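You operate a simulated robot arm through the tools that you are given. There is no shell and no other tool.

You are at the controls of a simulated two-armed robot. One attempt, no reset.

## Task
Polish the long copper bar, pass it to your other hand and lay it on the steel sheet.
Fine: white pad and polish; put the pad back. Set down upright: white pad. What is to be rubbed or washed off counts as gone when no trace of it is left.

Only the result counts: the job must be done as asked and must still hold three seconds after the hand-in. Knocking over, shifting, dropping, spilling or breaking anything else fails it. Flat cloth is picked up by pressing the open fingertips on it (5 to 10 N) and closing them slowly along it; thin cloth reads only 2 to 8 mm in the jaws.

## Robot
Two 7-joint arms with two-finger parallel grippers on one trunk, on a base that drives. Base frame: it is fixed to the floor where the robot stands at the start and does not move with it; the origin is under the middle of the robot, x ahead of it, y to its left, z up; the surface under the hand at the start is at about z = 700. Units: mm, rad, N and s.
The left shoulder is at the start at [-82, 119, 851], the right one opposite. With the tool pointing down near the work surface each hand reaches from about 180 to 600 mm from the robot's upright axis, wherever it stands, measured 20 degrees to its own side. Places, roughly: short copper bar [750, -1000, 750]; steel sheet [400, -500, 700]; white pad (8x5x6 cm) [500, 0, 700]. Payload 3.43 kg a hand.
Tool frame (each hand has its own): the origin (TCP) lies between the finger pads and is the grasp point; the fingertips stand 30 mm ahead of it; z points along the fingers, y is the line along which they close. Largest opening 94 mm; finger width 28, thickness 10; the body of the gripper, 50 by 96 mm, starts 55 mm behind the TCP.
Orientation is that of the tool frame in the base frame, as a unit quaternion [w, x, y, z]. With the fingers straight down and closing along the base's y, the tool's x points along the base's -x, its y along +y and its z along -z.

## Interface
- The arms move only by the tool arm_command. It takes "left_increments", "right_increments" or both (then of equal length, played together; a hand with none holds still); each is a list of rows, each a list of 6 numbers: the shift along the base's x, y, z in mm, then the turn, a rotation vector about the base's x, y, z in degrees. In form: [[x, y, z, wx, wy, wz], ...]. A call has 1 to 20 rows; each row is the pose to reach, as a shift and turn from the pose commanded when the call began. "left_gripper" and "right_gripper" are, for a hand that has rows, the closure, from 0 (fully open) to 1 (shut), set as the call begins (left out, the last holds). Each row takes 0.2 s and may step no farther than 50 mm and 0.15 rad from the row before; otherwise, or with a gripper value out of range, the whole call is refused. Where a pose cannot be reached the arm comes as near as it can. A force on the tool above 40 N (or 10 N above the force at the start of the call, whichever is more), or a blocked arm, ends the call early, and 0.2 s more pass. Each finger travels about 153 mm/s and halts on what it meets, pressing with about 28 N; the grip force reading is that of the motor and also rises with nothing between the fingers. The clock runs only during rows and for 0.2 s after the last one: add rows that repeat a pose to give the fingers time. It gives the time, the measured TCP pose, the force on the tool (base axes), the opening and the grip force at its end, in the units of the frame above (readings bear some noise), with the torque about the TCP (base axes, N m) and any sound that the robot's microphone picked up.
- Cameras (640 x 400 px; columns grow to the right, rows downward): "scene" is now at [17, -7.2, 1542.3]; the picture's right is [-0.13, -0.99, 0.00], its down [-0.89, 0.11, -0.44] and it looks along [0.44, -0.06, -0.90] (base axes); focal length 259 px, centre (320, 200). "left" rides on the left gripper at [76, -14, -103] in its tool frame; the picture's right is [0.18, 0.98, 0.00], its down [-0.75, 0.14, -0.64] and it looks along [-0.63, 0.12, 0.77] (tool axes); focal length 243 px, centre (320, 200). "right" rides on the right gripper at [76, 14, -102] in its tool frame; the picture's right is [-0.18, 0.98, 0.00], its down [-0.75, -0.14, -0.64] and it looks along [-0.63, -0.12, 0.77] (tool axes); focal length 243 px, centre (320, 200). There is no depth. A picture from a camera that has moved, and an enlarged one, comes with that camera's place and axes in the base frame and with its lens.
- camera(camera): a new picture of that camera. No time passes.
- slide_trunk(by): slides the trunk up (or, below 0, down) by that many mm; the arms and the scene camera ride with it, the base frame stays. It gives what a move gives, with no picture.
- drive_base(legs): drives the robot by 1 to 6 legs, each [ahead, left, turn to the left] in mm, mm and rad, along the robot's own axes; the way and the turn of a leg run together, so that a leg with both is an arc; at most 1500 mm and 3.142 rad a leg. The arms and the cameras ride along, it lands a little off, and it stops where it bumps. It gives what a move gives.
- turn_head(pan, tilt): turns the head with the scene camera to pan (to the left, within 2.496 rad either way) and tilt (down, from -0.506 to 1.204), counted from straight ahead of the robot. It gives what a move gives.
- zoom(camera, box): a new picture of the part [left, top, right, bottom] of that camera's present view, enlarged. No time passes.
- close_job(): hands the job in; it is judged then, once.

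Places have to be worked out from the pictures, the camera data and where the tool is seen. Open the grippers and draw the arms clear of the work before you hand the job in, unless the task says otherwise.

The tools are called after "Emit:" by a JSON object that holds its "name" and its "arguments". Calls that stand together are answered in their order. arm_command: Moves the arms, as the interface text tells. Its arguments: {"type":"object","properties":{"left_increments":{"type":"array","items":{"type":"array","items":{"type":"number"}}},"left_gripper":{"type":"number"},"right_increments":{"type":"array","items":{"type":"array","items":{"type":"number"}}},"right_gripper":{"type":"number"}},"required":[]} The other tools are called the same way: slide_trunk (by) slides the trunk up or down; drive_base (legs) drives the base; turn_head (pan, tilt) turns the head that bears the scene camera; camera (camera) takes a picture; zoom (camera, box) takes an enlarged picture of a part of a camera's view; close_job () hands the job in.

At the start:

```text
time_s: 0.0
left_eef_pos: [362.3, 36.5, 987.7]
left_tcp_rot: [0.001, -0.001, 1.0, -0.001]
left_contact_force: [0.5, 0.2, 0.3]
left_ft_torque: [-0.01, 0.03, 0.0]
left_width: 94.0
left_grasp_force: 0.0
right_eef_pos: [322.7, -282.9, 978.4]
right_tcp_rot: [0.0, 0.0, 1.0, 0.001]
right_contact_force: [0.2, -1.0, 0.3]
right_ft_torque: [0.01, 0.02, 0.02]
right_width: 94.2
right_grasp_force: 0.1
trunk travel left (down, up): [-275.0, 60.0]
robot x, y, heading: [2.3, -0.2, 0.001]
head pan, tilt: [-0.127, 1.114]
```

scene: 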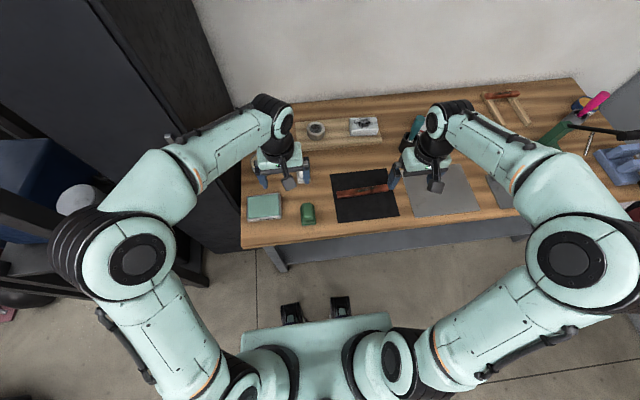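
right: 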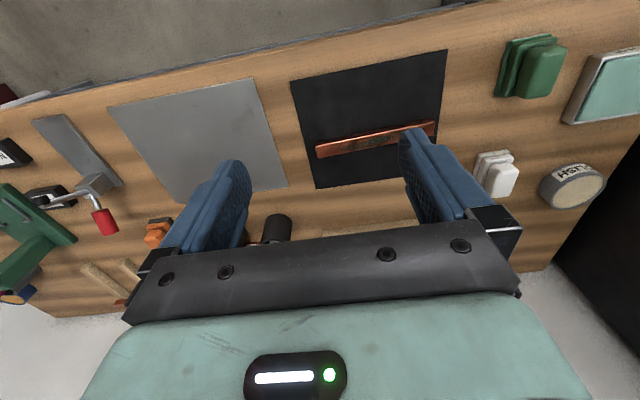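
left: 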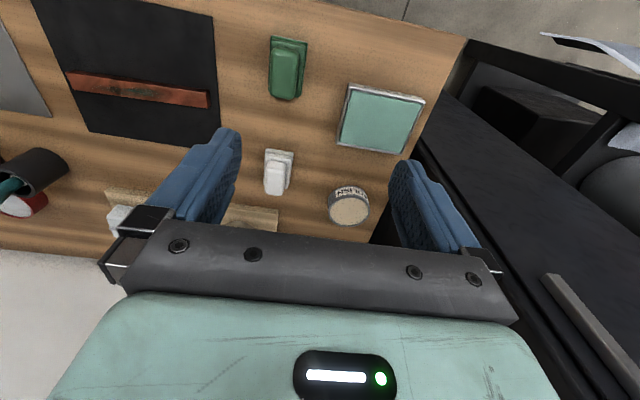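

The first pictures show a workbench with a copper bar on a black mat, a green pad, a white pad, a tin and a steel sheet. I enlarge the views to identify everything.

Emit:
{"name": "zoom", "arguments": {"camera": "left", "box": [0, 0, 440, 260]}}

Emit:
{"name": "zoom", "arguments": {"camera": "right", "box": [0, 40, 640, 320]}}

Emit:
{"name": "zoom", "arguments": {"camera": "scene", "box": [230, 80, 420, 250]}}

Emit:
{"name": "zoom", "arguments": {"camera": "scene", "box": [400, 70, 640, 230]}}

```text
1.45 times, centred on (220, 130) of left
camera zoom: at [285.8, 21.8, 1090.3], right [-0.18, 0.98, 0.0], down [0.75, 0.14, 0.64], along [0.63, 0.12, -0.77], focal length 353 px, centre (466, 302)
```

zoom: 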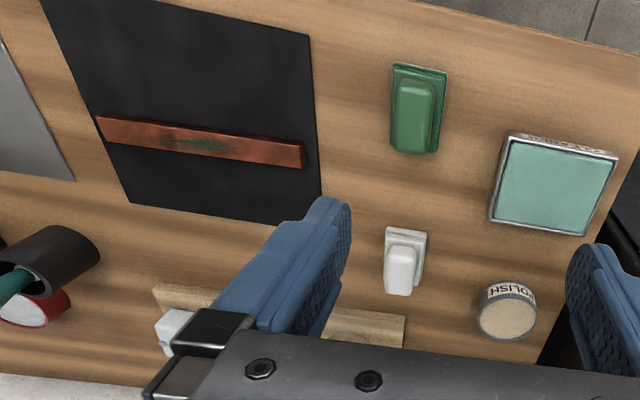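

```text
1.00 times, centred on (320, 180) of right (not enlarged: the box is as wide or as high as the picture)
camera zoom: at [246.4, -268.6, 1081.2], right [0.18, 0.98, 0.0], down [0.75, -0.14, 0.64], along [0.63, -0.12, -0.77], focal length 243 px, centre (320, 220)
```

zoom: 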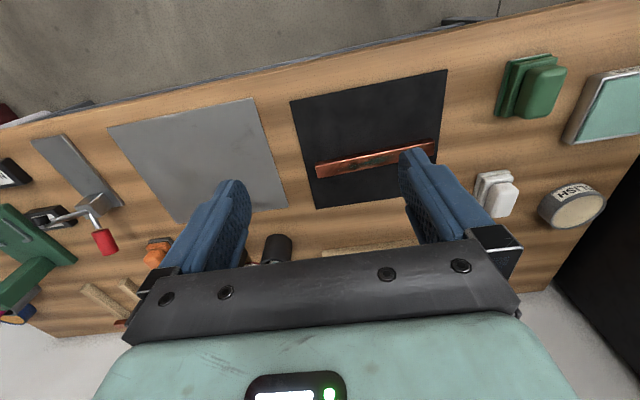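

```text
2.35 times, centred on (325, 165) of scene
camera zoom: at [17.0, -7.2, 1542.3], right [-0.13, -0.99, 0.0], down [-0.89, 0.11, -0.44], along [0.44, -0.06, -0.9], focal length 609 px, centre (308, 282)
```

zoom: 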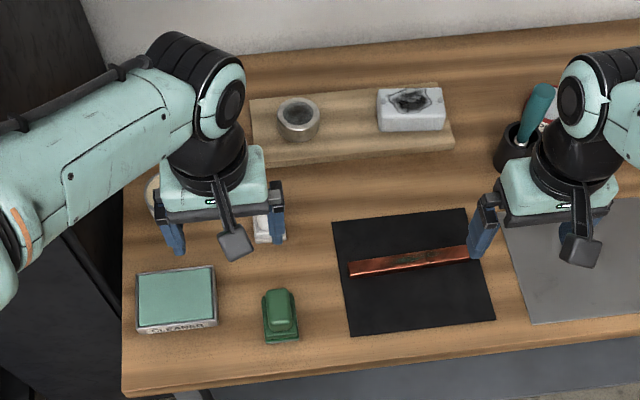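

```text
2.50 times, centred on (520, 150) of scene
camera zoom: at [17.0, -7.2, 1542.3], right [-0.13, -0.99, 0.0], down [-0.89, 0.11, -0.44], along [0.44, -0.06, -0.9], focal length 647 px, centre (-180, 325)
```

zoom: 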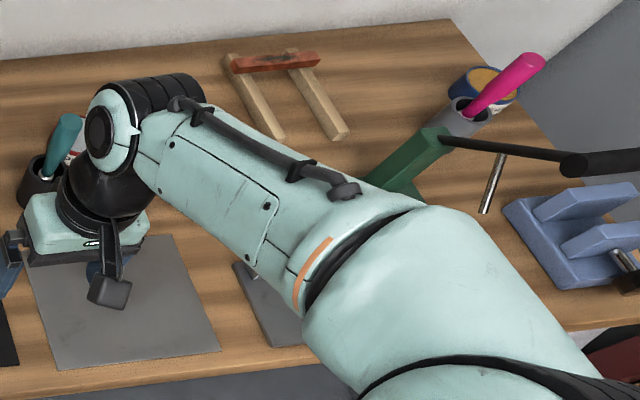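

I look more closely at the white pad, the polish tin and the bar's tarnish from the current positions.

Emit:
{"name": "zoom", "arguments": {"camera": "left", "box": [240, 130, 400, 230]}}

Emit:
{"name": "zoom", "arguments": {"camera": "left", "box": [50, 40, 230, 150]}}

Emit:
{"name": "zoom", "arguments": {"camera": "right", "box": [290, 90, 450, 190]}}

Emit:
{"name": "zoom", "arguments": {"camera": "right", "box": [440, 120, 640, 240]}}

```text
4.00 times, centred on (320, 180) of left
camera zoom: at [285.8, 21.8, 1090.3], right [-0.18, 0.98, 0.0], down [0.75, 0.14, 0.64], along [0.63, 0.12, -0.77], focal length 970 px, centre (320, 280)
```

zoom: 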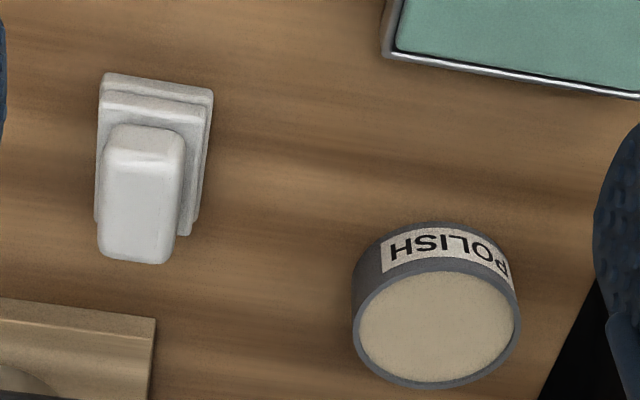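

```text
3.56 times, centred on (140, 95) of left
camera zoom: at [285.8, 21.8, 1090.3], right [-0.18, 0.98, 0.0], down [0.75, 0.14, 0.64], along [0.63, 0.12, -0.77], focal length 863 px, centre (960, 573)
```

zoom: 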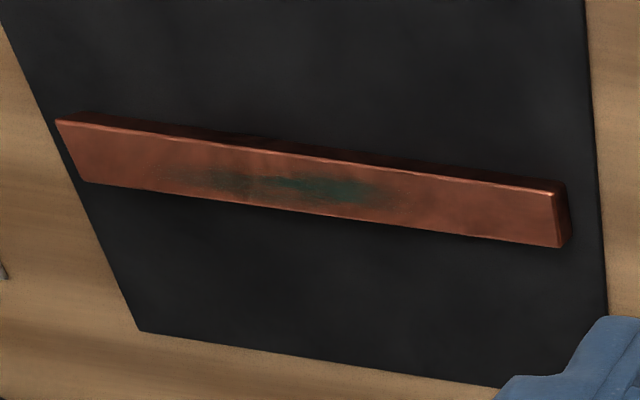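

```text
4.00 times, centred on (370, 140) of right
camera zoom: at [246.4, -268.6, 1081.2], right [0.18, 0.98, 0.0], down [0.75, -0.14, 0.64], along [0.63, -0.12, -0.77], focal length 970 px, centre (120, 440)
```

zoom: 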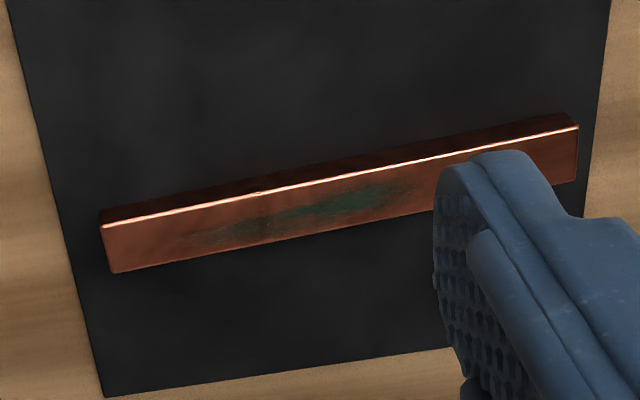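

```text
3.20 times, centred on (540, 180) of right
camera zoom: at [246.4, -268.6, 1081.2], right [0.18, 0.98, 0.0], down [0.75, -0.14, 0.64], along [0.63, -0.12, -0.77], focal length 776 px, centre (-384, 264)
```

zoom: 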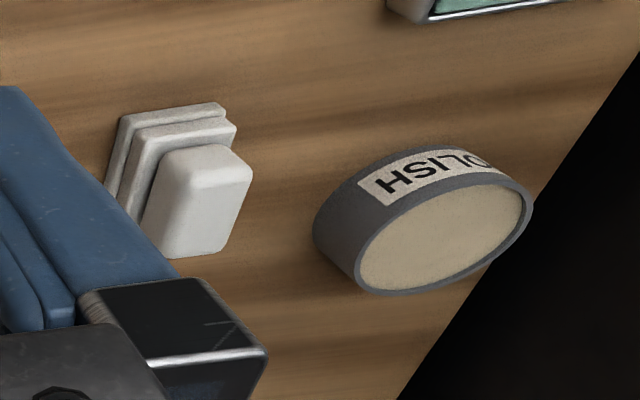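

The pad (white, upright block with a 30 mm handle) is around [535,-8], the polish tin around [594,137], the long bar lies along y at x≈435 from y≈-121 to -317. I enlarge further to check the bar's faces for tarnish.

Emit:
{"name": "zoom", "arguments": {"camera": "right", "box": [310, 110, 400, 166]}}

Emit:
{"name": "zoom", "arguments": {"camera": "left", "box": [60, 60, 140, 110]}}

Emit:
{"name": "zoom", "arguments": {"camera": "left", "box": [130, 65, 220, 121]}}

Emit:
{"name": "zoom", "arguments": {"camera": "scene", "box": [325, 165, 405, 215]}}

```text
7.11 times, centred on (355, 138) of right
camera zoom: at [246.4, -268.6, 1081.2], right [0.18, 0.98, 0.0], down [0.75, -0.14, 0.64], along [0.63, -0.12, -0.77], focal length 1725 px, centre (71, 641)
```

zoom: 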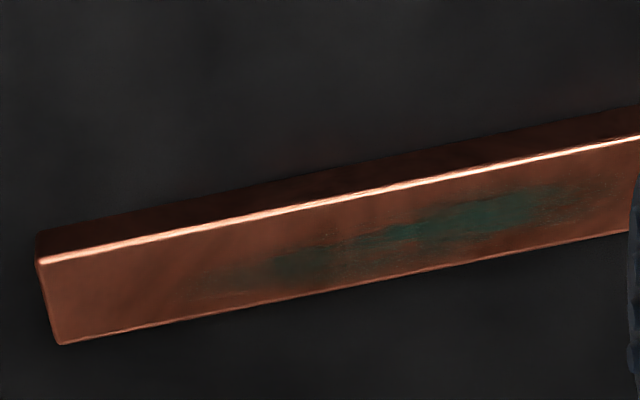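

```text
8.00 times, centred on (100, 85) of left
camera zoom: at [285.8, 21.8, 1090.3], right [-0.18, 0.98, 0.0], down [0.75, 0.14, 0.64], along [0.63, 0.12, -0.77], focal length 1941 px, centre (2080, 1120)
```

zoom: 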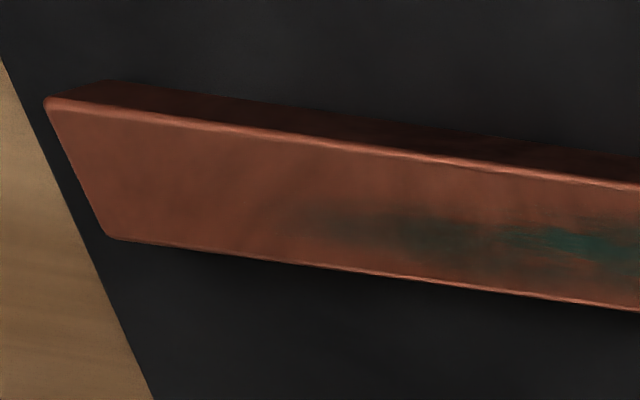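

```text
7.11 times, centred on (175, 93) of left
camera zoom: at [285.8, 21.8, 1090.3], right [-0.18, 0.98, 0.0], down [0.75, 0.14, 0.64], along [0.63, 0.12, -0.77], focal length 1725 px, centre (1351, 961)
```

zoom: 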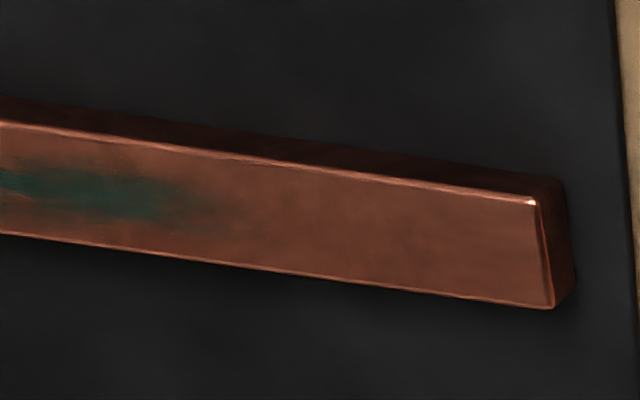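

```text
8.00 times, centred on (365, 190) of scene
camera zoom: at [17.0, -7.2, 1542.3], right [-0.13, -0.99, 0.0], down [-0.89, 0.11, -0.44], along [0.44, -0.06, -0.9], focal length 2072 px, centre (-40, 280)
```

zoom: 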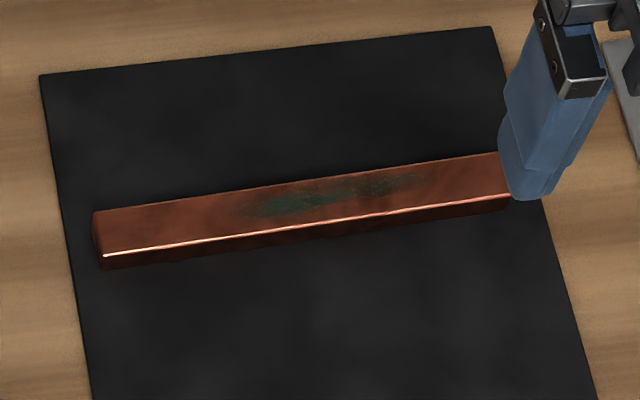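

The bar is about 187×22×15 mm, centred near [436,-214], with its top at z≈718, and tarnish shows only on the top face so far. Before driving I check the clearance between the base and the table front.

Emit:
{"name": "turn_head", "arguments": {"pan": 0.0, "tilt": 1.2}}

Emit:
{"name": "camera", "arguments": {"camera": "scene"}}

```text
time_s: 0.7
left_eef_pos: [362.8, 37.0, 988.7]
left_tcp_rot: [0.001, 0.0, 1.0, -0.001]
left_contact_force: [0.6, -0.3, -0.8]
left_ft_torque: [0.05, 0.0, 0.0]
left_width: 93.8
left_grasp_force: 0.0
right_eef_pos: [323.5, -283.7, 978.7]
right_tcp_rot: [0.001, 0.0, 1.0, 0.0]
right_contact_force: [0.3, -0.9, -0.2]
right_ft_torque: [-0.01, 0.02, -0.02]
right_width: 94.1
right_grasp_force: 0.2
trunk travel left (down, up): [-275.0, 60.0]
robot x, y, heading: [2.7, -0.0, -0.004]
head pan, tilt: [0.0, 1.201]
```

```text
taken
camera scene: at [11.2, 0.6, 1537.2], right [0.0, -1.0, 0.0], down [-0.93, 0.0, -0.36], along [0.36, 0.0, -0.93], focal length 259 px, centre (320, 200)
```

scene: 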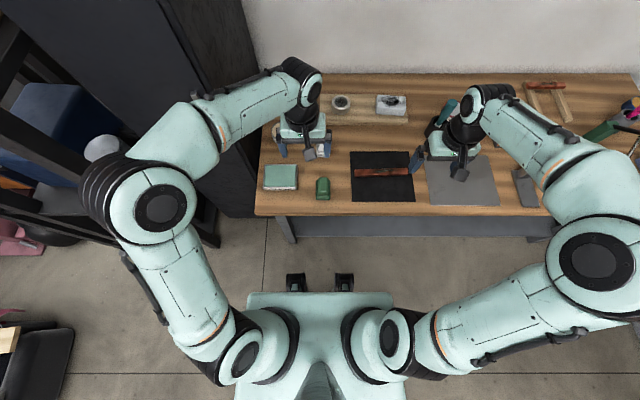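

The base front is at x≈110 and the table edge at x≈280, so there is room. I drive 70 ahead and 60 to the right to bring the tin, pad and bar comfortably within the left hand's reach.

Emit:
{"name": "drive_base", "arguments": {"legs": [[70, -60, 0]]}}

Emit:
{"name": "camera", "arguments": {"camera": "scene"}}

Emit:
{"name": "camera", "arguments": {"camera": "left"}}

```text
time_s: 1.9
left_eef_pos: [430.8, -23.5, 988.5]
left_tcp_rot: [0.001, 0.0, 1.0, -0.001]
left_contact_force: [0.4, -0.9, -0.4]
left_ft_torque: [-0.01, 0.0, -0.01]
left_width: 94.2
left_grasp_force: 0.0
right_eef_pos: [393.1, -343.1, 978.1]
right_tcp_rot: [0.0, -0.001, 1.0, 0.0]
right_contact_force: [-0.1, -0.6, -0.6]
right_ft_torque: [0.0, 0.0, -0.03]
right_width: 94.0
right_grasp_force: 0.0
trunk travel left (down, up): [-275.0, 60.0]
robot x, y, heading: [68.1, -61.6, 0.001]
head pan, tilt: [0.0, 1.201]
```

```text
taken
camera scene: at [81.2, -59.2, 1537.1], right [0.0, -1.0, 0.0], down [-0.93, 0.0, -0.36], along [0.36, 0.0, -0.93], focal length 259 px, centre (320, 200)
```

scene: 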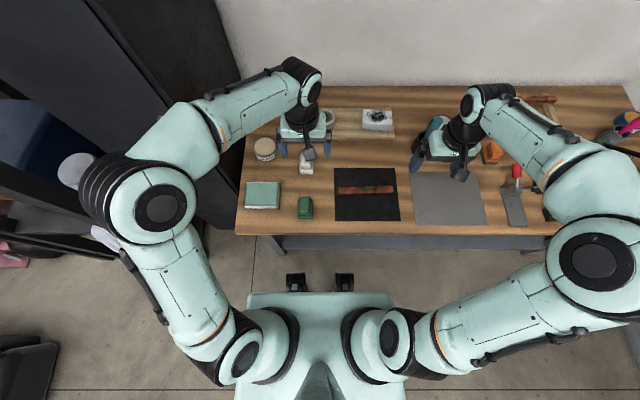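

```text
taken
camera left: at [355.7, -38.1, 1090.3], right [-0.18, 0.98, 0.0], down [0.75, 0.14, 0.64], along [0.63, 0.12, -0.77], focal length 243 px, centre (320, 200)
```

left: 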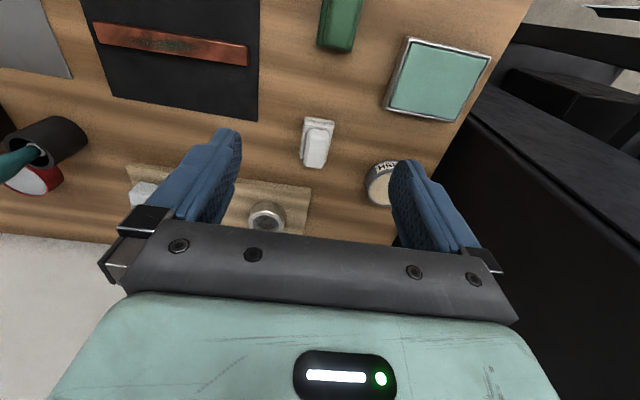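

The drive landed close to plan. I enlarge the scene and left views on the pad and tin to triangulate them.

Emit:
{"name": "zoom", "arguments": {"camera": "scene", "box": [240, 130, 330, 186]}}

Emit:
{"name": "zoom", "arguments": {"camera": "left", "box": [280, 100, 360, 180]}}

Emit:
{"name": "zoom", "arguments": {"camera": "left", "box": [350, 140, 420, 220]}}

```text
7.11 times, centred on (285, 158) of scene
camera zoom: at [81.2, -59.2, 1537.1], right [0.0, -1.0, 0.0], down [-0.93, 0.0, -0.36], along [0.36, 0.0, -0.93], focal length 1842 px, centre (569, 499)
```

zoom: 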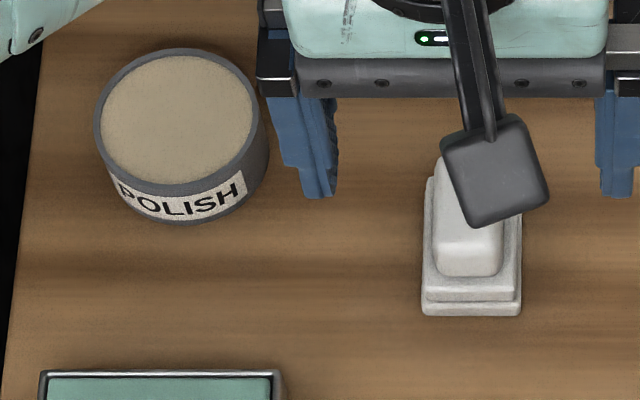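

```text
5.00 times, centred on (320, 140) of left
camera zoom: at [355.7, -38.1, 1090.3], right [-0.18, 0.98, 0.0], down [0.75, 0.14, 0.64], along [0.63, 0.12, -0.77], focal length 1213 px, centre (320, 500)
```

zoom: 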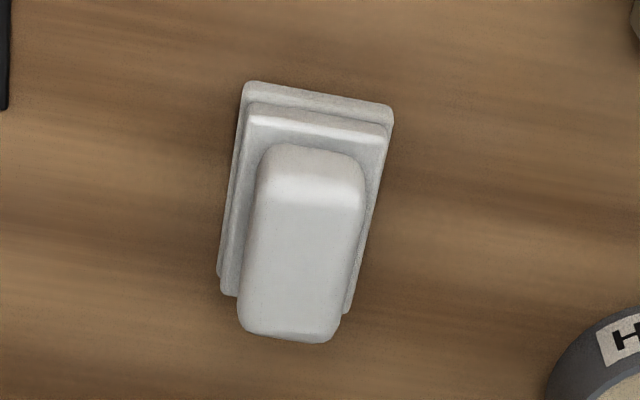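

```text
5.00 times, centred on (385, 180) of left
camera zoom: at [355.7, -38.1, 1090.3], right [-0.18, 0.98, 0.0], down [0.75, 0.14, 0.64], along [0.63, 0.12, -0.77], focal length 1213 px, centre (-5, 300)
```

zoom: 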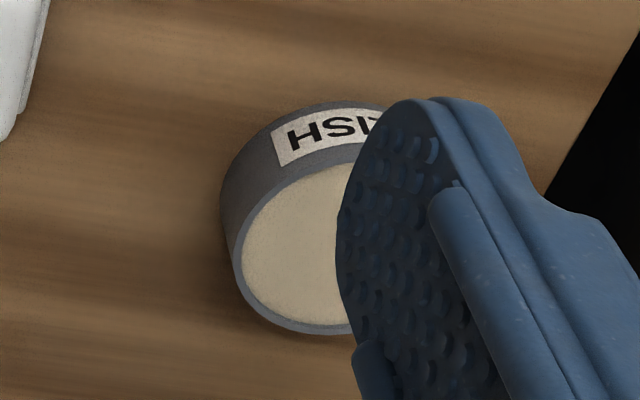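

Triangulation gives: pad centre ≈[543,-10] (80 mm along x, 50 along y, handle 33 mm wide to z≈760), polish tin centre ≈[603,143], top z≈725, Ø84. I move the left hand above the pad.

Emit:
{"name": "arm_command", "arguments": {"left_increments": [[28, 3.5, -30, 0, 0, 0], [56, 7, -60, 0, 0, 0], [84, 10, -90, 0, 0, 0], [111, 13.5, -118, 0, 0, 0], [111, 13.5, -118, 0, 0, 0]], "left_gripper": 0}}

Emit:
{"name": "camera", "arguments": {"camera": "left"}}

Emit:
{"name": "camera", "arguments": {"camera": "scene"}}

Emit:
{"name": "camera", "arguments": {"camera": "right"}}

```text
time_s: 3.1
left_eef_pos: [545.0, -11.2, 869.2]
left_tcp_rot: [0.0, 0.0, 1.0, 0.0]
left_contact_force: [0.5, 0.7, -0.2]
left_ft_torque: [0.02, -0.03, -0.02]
left_width: 93.8
left_grasp_force: 0.1
right_eef_pos: [392.2, -344.1, 978.1]
right_tcp_rot: [0.001, 0.0, 1.0, 0.0]
right_contact_force: [-0.4, -1.1, -0.5]
right_ft_torque: [0.01, 0.0, 0.02]
right_width: 94.0
right_grasp_force: 0.0
trunk travel left (down, up): [-275.0, 60.0]
robot x, y, heading: [70.9, -62.0, 0.001]
head pan, tilt: [0.0, 1.201]
```

```text
taken
camera left: at [468.7, -25.2, 971.7], right [-0.18, 0.98, 0.0], down [0.75, 0.14, 0.64], along [0.63, 0.12, -0.77], focal length 243 px, centre (320, 200)
```

left: 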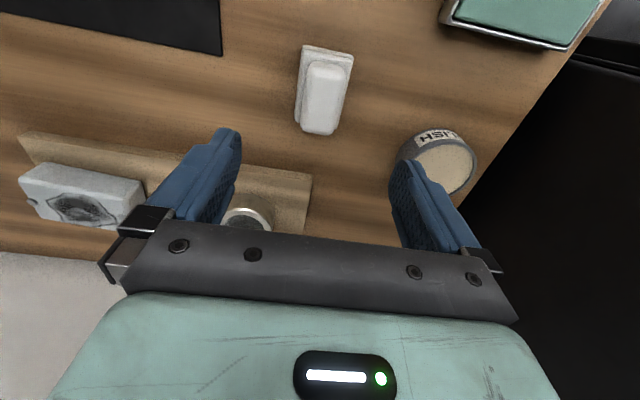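

```text
taken
camera scene: at [80.4, -58.9, 1537.1], right [0.0, -1.0, 0.0], down [-0.93, 0.0, -0.36], along [0.36, 0.0, -0.93], focal length 259 px, centre (320, 200)
```

scene: 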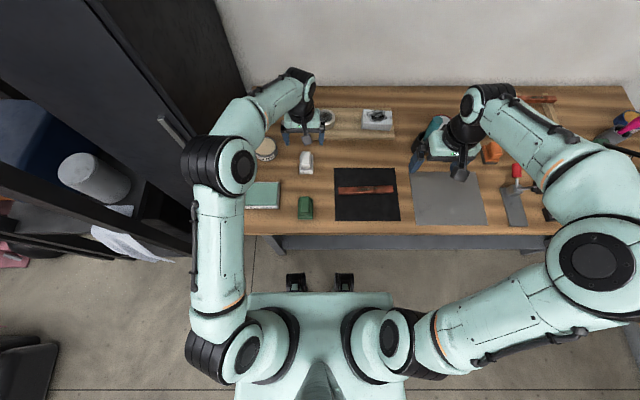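

```text
taken
camera right: at [315.5, -328.3, 1081.4], right [0.18, 0.98, 0.0], down [0.75, -0.14, 0.64], along [0.63, -0.12, -0.77], focal length 243 px, centre (320, 200)
```

right: 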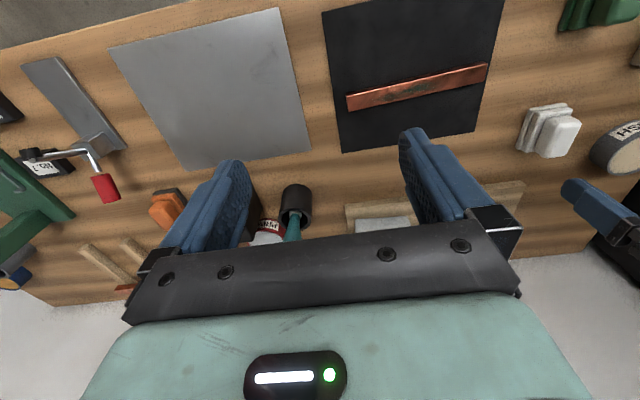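

Now the pad and the tin are both free in the scene view; I enlarge them for a precise fix.

Emit:
{"name": "zoom", "arguments": {"camera": "scene", "box": [280, 140, 330, 180]}}

Emit:
{"name": "zoom", "arguments": {"camera": "left", "box": [280, 35, 370, 141]}}

Emit:
{"name": "zoom", "arguments": {"camera": "left", "box": [390, 110, 490, 210]}}

Emit:
{"name": "zoom", "arguments": {"camera": "right", "box": [500, 90, 640, 190]}}

```text
10.00 times, centred on (305, 160) of scene
camera zoom: at [80.4, -58.9, 1537.1], right [0.0, -1.0, 0.0], down [-0.93, 0.0, -0.36], along [0.36, 0.0, -0.93], focal length 2590 px, centre (470, 600)
```

zoom: 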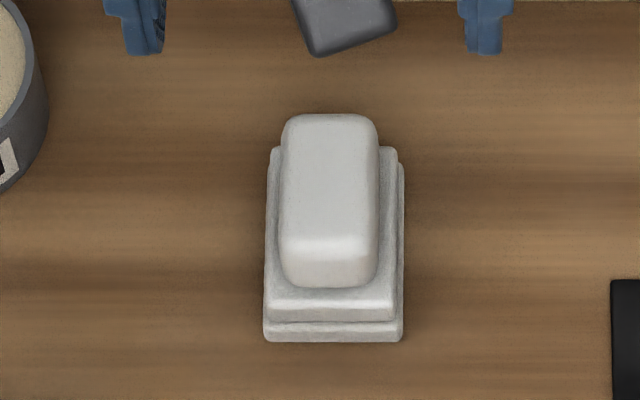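

```text
3.77 times, centred on (325, 88) of left
camera zoom: at [468.7, -25.2, 971.7], right [-0.18, 0.98, 0.0], down [0.75, 0.14, 0.64], along [0.63, 0.12, -0.77], focal length 916 px, centre (301, 623)
```

zoom: 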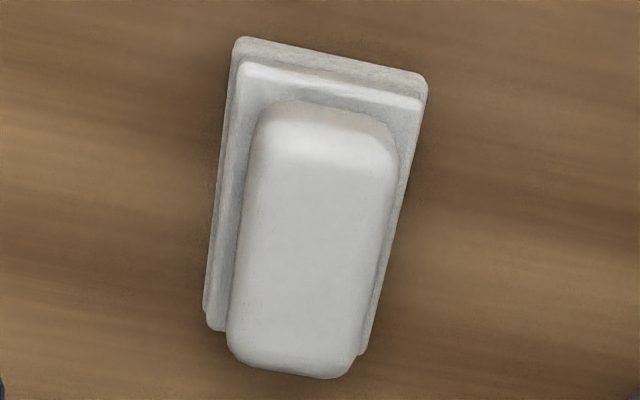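

```text
4.00 times, centred on (440, 160) of left
camera zoom: at [468.7, -25.2, 971.7], right [-0.18, 0.98, 0.0], down [0.75, 0.14, 0.64], along [0.63, 0.12, -0.77], focal length 970 px, centre (-160, 360)
```

zoom: 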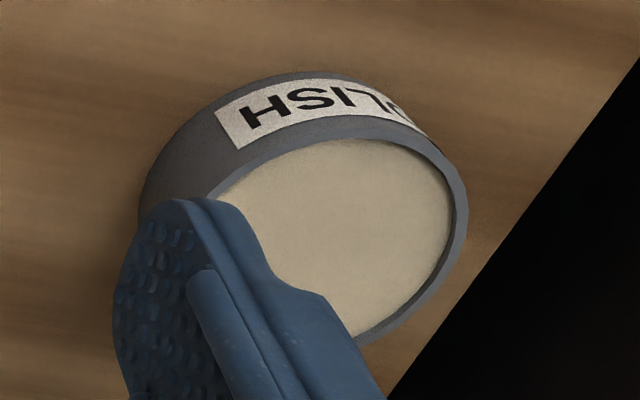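

```text
4.00 times, centred on (570, 140) of right
camera zoom: at [315.5, -328.3, 1081.4], right [0.18, 0.98, 0.0], down [0.75, -0.14, 0.64], along [0.63, -0.12, -0.77], focal length 970 px, centre (-680, 440)
```

zoom: 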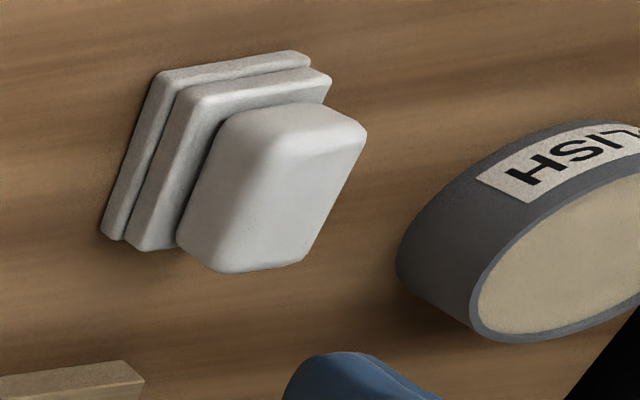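

The refined pad estimate: base x 505–572, handle centre ≈[538.5,-10.3], handle from z≈723 to ≈758. I descend with open fingers around the handle to TCP z≈757.

Emit:
{"name": "arm_command", "arguments": {"left_increments": [[-6, 0.9, -30, 0, 0, 0], [-6, 0.9, -65, 0, 0, 0], [-6, 0.9, -90, 0, 0, 0], [-6, 0.9, -104, 0, 0, 0], [-6, 0.9, -111, 0, 0, 0], [-6, 0.9, -111, 0, 0, 0]], "left_gripper": 0}}

Emit:
{"name": "camera", "arguments": {"camera": "left"}}

Emit:
{"name": "zoom", "arguments": {"camera": "scene", "box": [265, 120, 345, 180]}}

Emit:
{"name": "zoom", "arguments": {"camera": "right", "box": [480, 70, 640, 190]}}

```text
time_s: 4.5
left_eef_pos: [535.9, -8.1, 758.1]
left_tcp_rot: [0.001, 0.0, 1.0, -0.001]
left_contact_force: [-0.3, 0.1, -0.4]
left_ft_torque: [-0.02, 0.01, -0.01]
left_width: 93.6
left_grasp_force: 0.0
right_eef_pos: [391.5, -343.0, 977.3]
right_tcp_rot: [0.001, 0.0, 1.0, 0.0]
right_contact_force: [0.6, 0.3, 0.5]
right_ft_torque: [-0.02, -0.03, 0.0]
right_width: 93.9
right_grasp_force: 0.0
trunk travel left (down, up): [-275.0, 60.0]
robot x, y, heading: [68.5, -55.0, 0.003]
head pan, tilt: [0.0, 1.201]
```

```text
taken
camera left: at [460.5, -23.5, 860.5], right [-0.18, 0.98, 0.0], down [0.75, 0.14, 0.64], along [0.63, 0.12, -0.77], focal length 243 px, centre (320, 200)
```

left: 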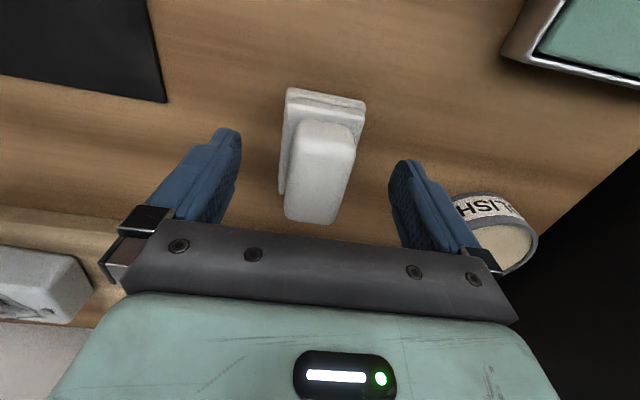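

```text
6.67 times, centred on (305, 150) of scene
camera zoom: at [80.9, -58.9, 1537.2], right [0.0, -1.0, 0.0], down [-0.93, 0.0, -0.36], along [0.36, 0.0, -0.93], focal length 1726 px, centre (420, 533)
```

zoom: 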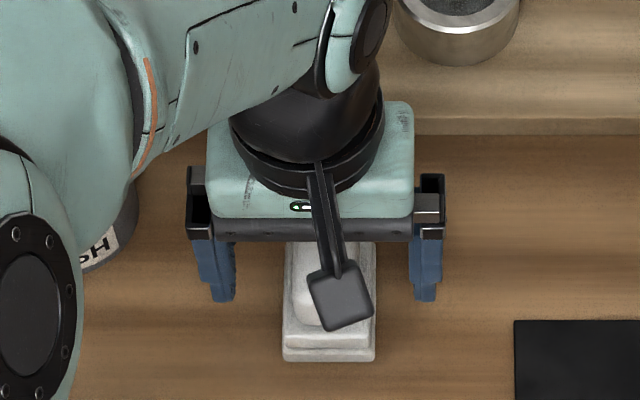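

```text
3.33 times, centred on (560, 130) of right
camera zoom: at [315.9, -328.3, 1081.3], right [0.18, 0.98, 0.0], down [0.75, -0.14, 0.64], along [0.63, -0.12, -0.77], focal length 809 px, centre (-480, 433)
```

zoom: 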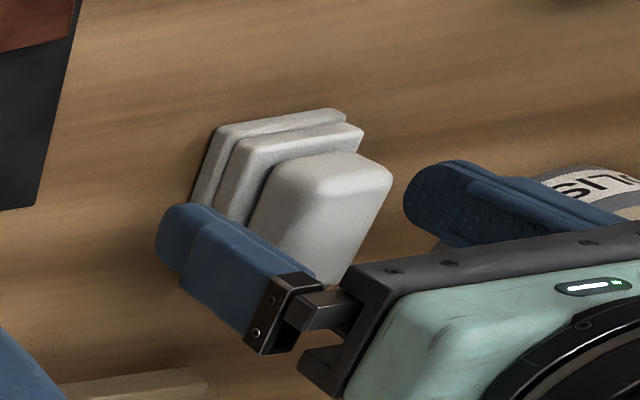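

The left TCP is at about [536.5,-9,757.5], with the handle centred between the fingers and no contact. I close the gripper.

Emit:
{"name": "arm_command", "arguments": {"left_increments": [[0, 0, 0, 0, 0, 0], [0, 0, 0, 0, 0, 0], [0, 0, 0, 0, 0, 0], [0, 0, 0, 0, 0, 0]], "left_gripper": 1}}

Emit:
{"name": "camera", "arguments": {"camera": "left"}}

Emit:
{"name": "zoom", "arguments": {"camera": "right", "box": [480, 70, 640, 190]}}

```text
time_s: 5.5
left_eef_pos: [537.2, -9.8, 758.6]
left_tcp_rot: [0.001, 0.0, 1.0, -0.001]
left_contact_force: [0.4, -0.3, -0.8]
left_ft_torque: [0.0, -0.01, -0.01]
left_width: 37.7
left_grasp_force: 27.7
right_eef_pos: [390.9, -343.3, 978.3]
right_tcp_rot: [0.0, 0.0, 1.0, 0.0]
right_contact_force: [-0.5, 0.1, -0.3]
right_ft_torque: [0.05, 0.01, -0.01]
right_width: 94.1
right_grasp_force: 0.1
trunk travel left (down, up): [-275.0, 60.0]
robot x, y, heading: [71.5, -60.2, -0.003]
head pan, tilt: [0.0, 1.201]
```

```text
taken
camera left: at [460.6, -23.6, 860.7], right [-0.18, 0.98, 0.0], down [0.75, 0.14, 0.64], along [0.63, 0.12, -0.77], focal length 243 px, centre (320, 200)
```

left: 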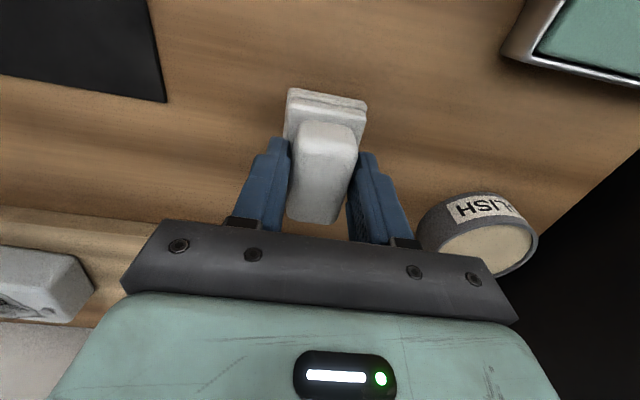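

```text
3.33 times, centred on (560, 130) of right
camera zoom: at [316.0, -328.4, 1081.3], right [0.18, 0.98, 0.0], down [0.75, -0.14, 0.64], along [0.63, -0.12, -0.77], focal length 809 px, centre (-480, 433)
```

zoom: 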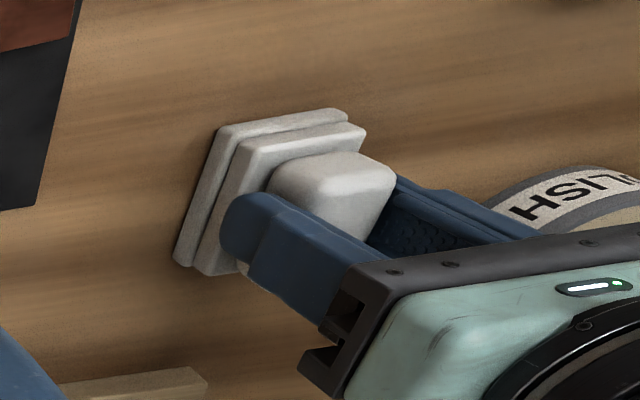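

The handle is gripped (37.7 mm, 27.7 N) with no disturbance. I lift 75 mm straight up and carry the pad over the polish tin.

Emit:
{"name": "arm_command", "arguments": {"left_increments": [[0, 0, 15, 0, 0, 0], [0, 0, 40, 0, 0, 0], [0, 0, 75, 0, 0, 0], [15, 38, 75, 0, 0, 0], [32, 76, 75, 0, 0, 0], [48, 114, 75, 0, 0, 0], [64.5, 152.5, 75, 0, 0, 0], [64.5, 152.5, 75, 0, 0, 0]]}}

Emit:
{"name": "camera", "arguments": {"camera": "left"}}

Emit:
{"name": "zoom", "arguments": {"camera": "scene", "box": [225, 110, 325, 180]}}

Emit:
{"name": "zoom", "arguments": {"camera": "right", "box": [480, 70, 640, 190]}}

```text
time_s: 7.3
left_eef_pos: [600.9, 142.7, 835.2]
left_tcp_rot: [0.0, -0.001, 1.0, -0.001]
left_contact_force: [-0.1, 0.0, -0.4]
left_ft_torque: [-0.02, 0.01, -0.02]
left_width: 38.1
left_grasp_force: 27.9
right_eef_pos: [392.1, -344.9, 979.5]
right_tcp_rot: [0.0, 0.0, 1.0, 0.0]
right_contact_force: [0.2, 0.5, 0.7]
right_ft_torque: [0.03, -0.04, 0.05]
right_width: 94.0
right_grasp_force: 0.1
trunk travel left (down, up): [-275.0, 60.0]
robot x, y, heading: [70.3, -60.6, -0.001]
head pan, tilt: [0.0, 1.201]
```

```text
taken
camera left: at [525.1, 128.9, 937.7], right [-0.18, 0.98, 0.0], down [0.75, 0.14, 0.64], along [0.63, 0.12, -0.77], focal length 243 px, centre (320, 200)
```

left: 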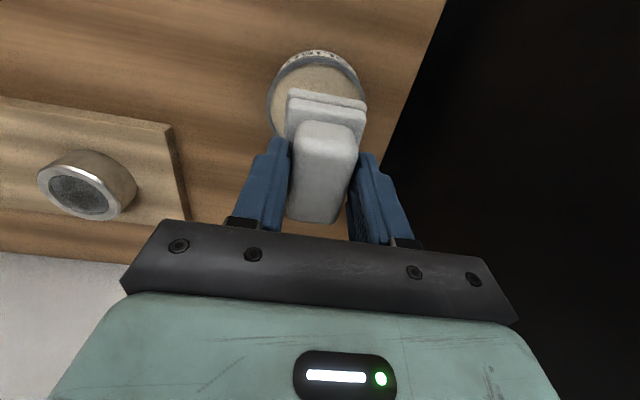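

```text
5.71 times, centred on (275, 145) of scene
camera zoom: at [80.7, -59.5, 1537.1], right [0.0, -1.0, 0.0], down [-0.93, 0.0, -0.36], along [0.36, 0.0, -0.93], focal length 1480 px, centre (577, 514)
```

zoom: 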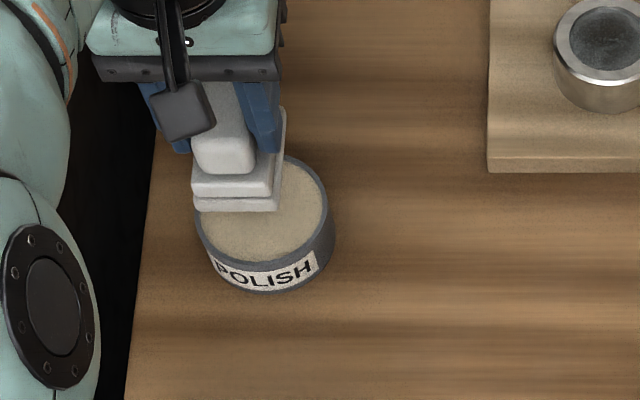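

```text
3.33 times, centred on (560, 130) of right
camera zoom: at [315.8, -328.8, 1081.2], right [0.18, 0.98, 0.0], down [0.75, -0.14, 0.64], along [0.63, -0.12, -0.77], focal length 809 px, centre (-480, 433)
```

zoom: 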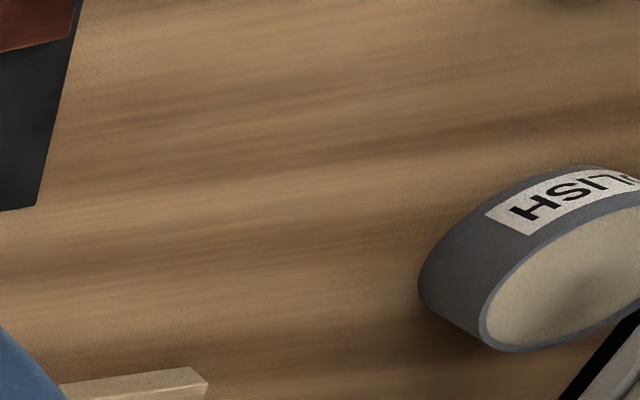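

The pad hovers about 45 mm above the tin, centred on it ([603,143] vs. tin ≈[601,143]). I descend to just above the polish, watching force.

Emit:
{"name": "arm_command", "arguments": {"left_increments": [[0, 0, -15, 0, 0, 0], [0, 0, -30, 0, 0, 0], [0, 0, -40, 0, 0, 0], [0, 0, -40, 0, 0, 0]]}}

Emit:
{"name": "zoom", "arguments": {"camera": "right", "box": [540, 90, 640, 165]}}

Emit:
{"name": "zoom", "arguments": {"camera": "scene", "box": [235, 120, 305, 176]}}

```text
time_s: 8.3
left_eef_pos: [599.8, 143.1, 795.1]
left_tcp_rot: [0.001, 0.001, 1.0, -0.001]
left_contact_force: [0.0, -0.3, -1.7]
left_ft_torque: [0.01, 0.0, -0.02]
left_width: 37.9
left_grasp_force: 28.2
right_eef_pos: [391.8, -343.9, 977.1]
right_tcp_rot: [0.0, 0.0, 1.0, 0.0]
right_contact_force: [-0.2, 0.1, -1.3]
right_ft_torque: [0.01, -0.02, -0.03]
right_width: 93.9
right_grasp_force: 0.2
trunk travel left (down, up): [-275.0, 60.0]
robot x, y, heading: [68.7, -60.8, -0.007]
head pan, tilt: [0.0, 1.201]
```

```text
5.33 times, centred on (590, 128) of right
camera zoom: at [316.0, -328.3, 1081.3], right [0.18, 0.98, 0.0], down [0.75, -0.14, 0.64], along [0.63, -0.12, -0.77], focal length 1294 px, centre (-1120, 587)
```

zoom: 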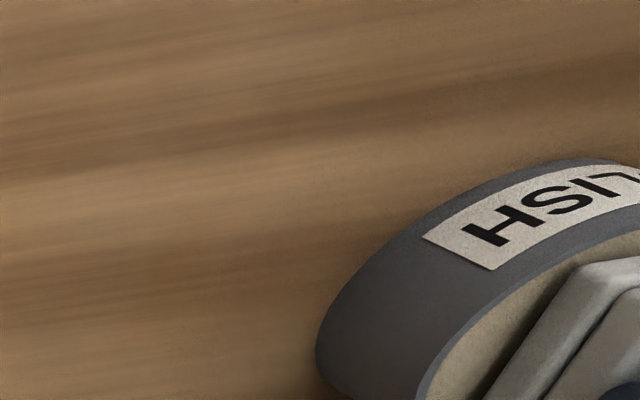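

```text
7.14 times, centred on (270, 148) of scene
camera zoom: at [81.0, -58.9, 1537.2], right [0.0, -1.0, 0.0], down [-0.93, 0.0, -0.36], along [0.36, 0.0, -0.93], focal length 1850 px, centre (677, 571)
```

zoom: 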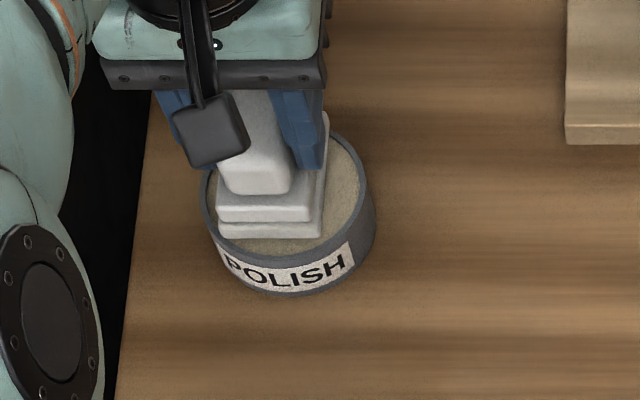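

The pad seems about 3–4 mm too far left of the tin centre, so I correct that and go down in small steps.

Emit:
{"name": "arm_command", "arguments": {"left_increments": [[0, -3.5, 0, 0, 0, 0], [0, -3.5, -2, 0, 0, 0], [0, -3.5, -4, 0, 0, 0]]}}

```text
time_s: 9.1
left_eef_pos: [601.3, 140.1, 794.1]
left_tcp_rot: [0.004, 0.0, 1.0, -0.001]
left_contact_force: [-4.3, 1.3, 24.0]
left_ft_torque: [0.04, 0.34, 0.01]
left_width: 37.8
left_grasp_force: 27.9
right_eef_pos: [391.1, -343.4, 979.9]
right_tcp_rot: [0.001, 0.0, 1.0, -0.001]
right_contact_force: [0.1, 0.4, -0.4]
right_ft_torque: [0.02, 0.01, 0.01]
right_width: 93.8
right_grasp_force: 0.0
trunk travel left (down, up): [-275.0, 60.0]
robot x, y, heading: [68.8, -59.9, -0.004]
head pan, tilt: [0.0, 1.201]
```

Contact: 24 N up at TCP z≈793, so the surface is at ≈736. I look at how the pad sits and then ease off.

Emit:
{"name": "zoom", "arguments": {"camera": "scene", "box": [235, 120, 305, 176]}}

Emit:
{"name": "zoom", "arguments": {"camera": "left", "box": [250, 30, 390, 130]}}

Emit:
{"name": "zoom", "arguments": {"camera": "right", "box": [560, 90, 640, 170]}}

```text
7.14 times, centred on (270, 148) of scene
camera zoom: at [78.2, -59.5, 1537.4], right [0.0, -1.0, 0.0], down [-0.93, 0.0, -0.36], along [0.36, 0.0, -0.93], focal length 1850 px, centre (677, 571)
```

zoom: 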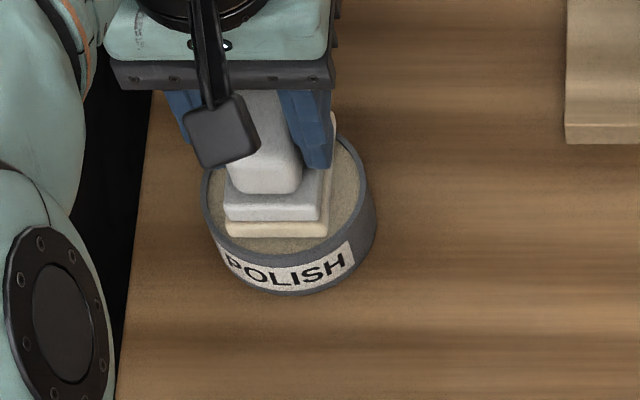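

```text
4.00 times, centred on (320, 80) of left
camera zoom: at [524.6, 124.9, 895.5], right [-0.18, 0.98, 0.0], down [0.75, 0.14, 0.65], along [0.64, 0.12, -0.76], focal length 970 px, centre (320, 680)
```

zoom: 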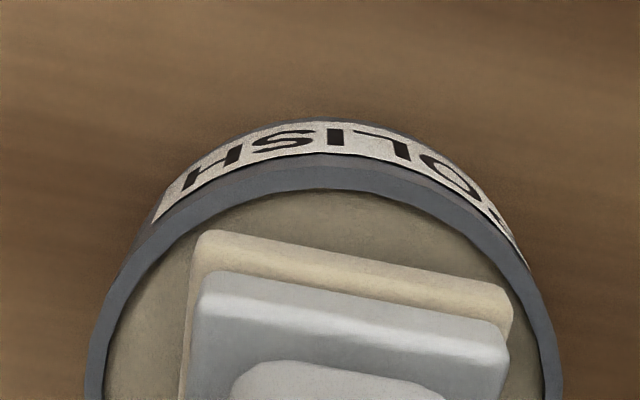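

```text
5.00 times, centred on (600, 130) of right
camera zoom: at [314.1, -328.7, 1081.9], right [0.18, 0.98, 0.0], down [0.75, -0.14, 0.64], along [0.63, -0.12, -0.77], focal length 1213 px, centre (-1080, 550)
```

zoom: 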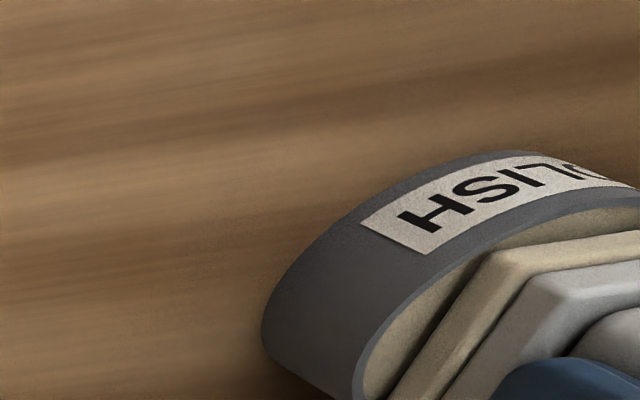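

The pad's lower layer has turned tan: it is loaded with polish. I lift straight up and at the same time move the right hand aside.

Emit:
{"name": "arm_command", "arguments": {"left_increments": [[0, 0, 10, 0, 0, 0], [0, 0, 30, 0, 0, 0], [0, 0, 60, 0, 0, 0], [0, 0, 60, 0, 0, 0]], "right_increments": [[0, -30, 0, 0, 0, 0], [0, -65, 0, 0, 0, 0], [0, -100, 0, 0, 0, 0], [0, -120, 0, 0, 0, 0]]}}

Emit:
{"name": "zoom", "arguments": {"camera": "scene", "box": [225, 120, 305, 180]}}

Emit:
{"name": "camera", "arguments": {"camera": "scene"}}

```text
time_s: 10.1
left_eef_pos: [602.4, 139.5, 851.4]
left_tcp_rot: [0.001, 0.0, 1.0, -0.001]
left_contact_force: [0.1, 0.2, -1.2]
left_ft_torque: [-0.03, -0.02, -0.01]
left_width: 37.9
left_grasp_force: 27.9
right_eef_pos: [391.6, -462.6, 979.6]
right_tcp_rot: [0.001, 0.0, 1.0, 0.0]
right_contact_force: [-0.6, -0.2, 0.1]
right_ft_torque: [0.0, -0.02, 0.04]
right_width: 94.0
right_grasp_force: 0.0
trunk travel left (down, up): [-275.0, 60.0]
robot x, y, heading: [69.2, -60.9, -0.0]
head pan, tilt: [0.0, 1.201]
```

```text
6.67 times, centred on (265, 150) of scene
camera zoom: at [81.2, -59.0, 1537.1], right [0.0, -1.0, 0.0], down [-0.93, 0.0, -0.36], along [0.36, 0.0, -0.93], focal length 1726 px, centre (687, 533)
```

zoom: 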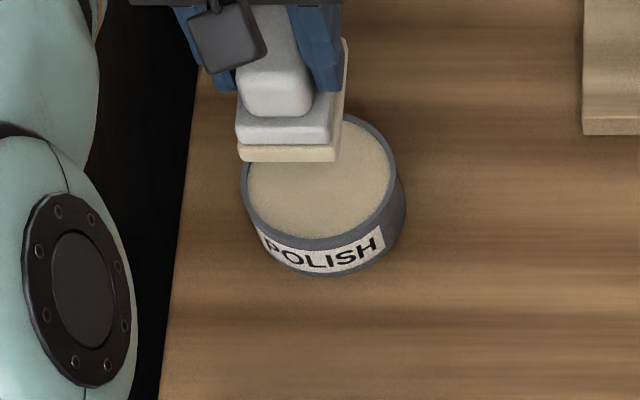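

```text
taken
camera scene: at [81.2, -59.0, 1537.1], right [0.0, -1.0, 0.0], down [-0.93, 0.0, -0.36], along [0.36, 0.0, -0.93], focal length 259 px, centre (320, 200)
```

scene: 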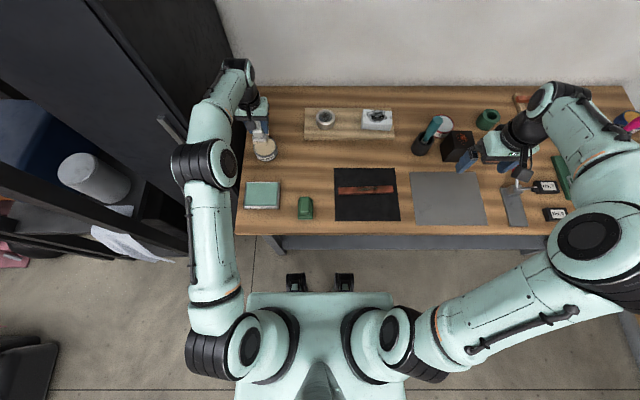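

The tin hasn't moved and the pad is evenly coated. I zoom on the bar and the far right of the bench for a clean view before moving over.

Emit:
{"name": "zoom", "arguments": {"camera": "scene", "box": [328, 160, 408, 225]}}

Emit:
{"name": "zoom", "arguments": {"camera": "scene", "box": [400, 90, 600, 240]}}

Emit:
{"name": "camera", "arguments": {"camera": "right"}}

```text
6.15 times, centred on (368, 192) of scene
camera zoom: at [81.2, -59.0, 1537.1], right [0.0, -1.0, 0.0], down [-0.93, 0.0, -0.36], along [0.36, 0.0, -0.93], focal length 1594 px, centre (25, 246)
```

zoom: 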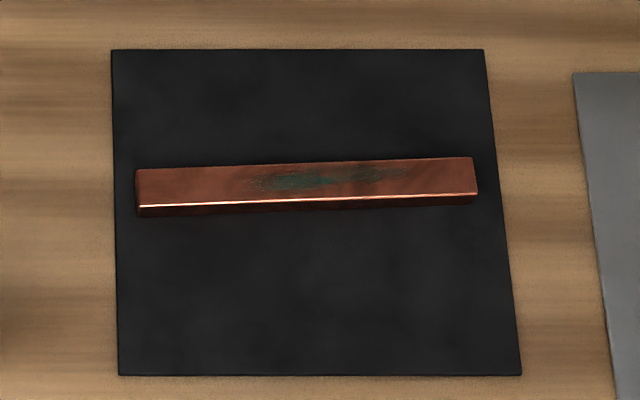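

```text
2.67 times, centred on (500, 165) of scene
camera zoom: at [81.2, -59.0, 1537.1], right [0.0, -1.0, 0.0], down [-0.93, 0.0, -0.36], along [0.36, 0.0, -0.93], focal length 691 px, centre (-160, 293)
```

zoom: 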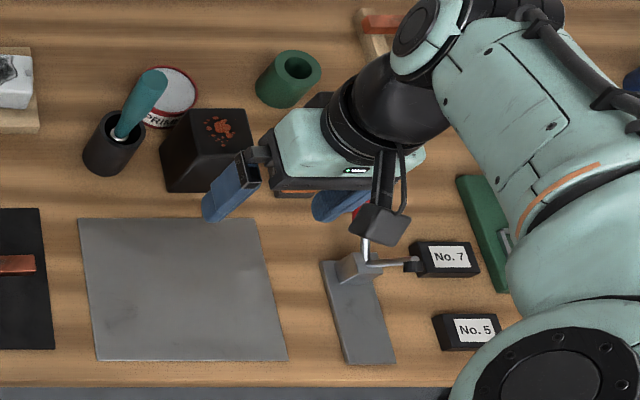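

```text
taken
camera right: at [315.9, -448.1, 1081.3], right [0.18, 0.98, 0.0], down [0.75, -0.14, 0.64], along [0.63, -0.12, -0.77], focal length 243 px, centre (320, 200)
```

right: 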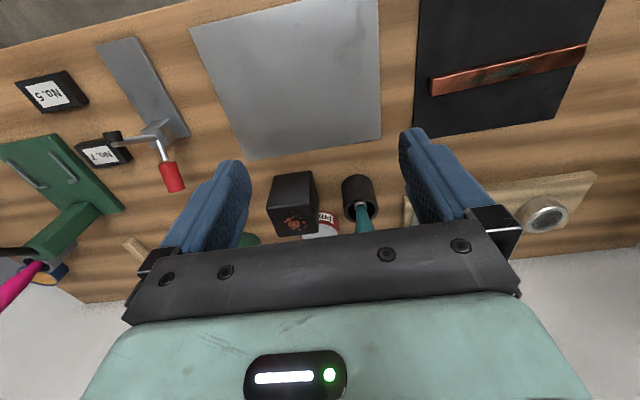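

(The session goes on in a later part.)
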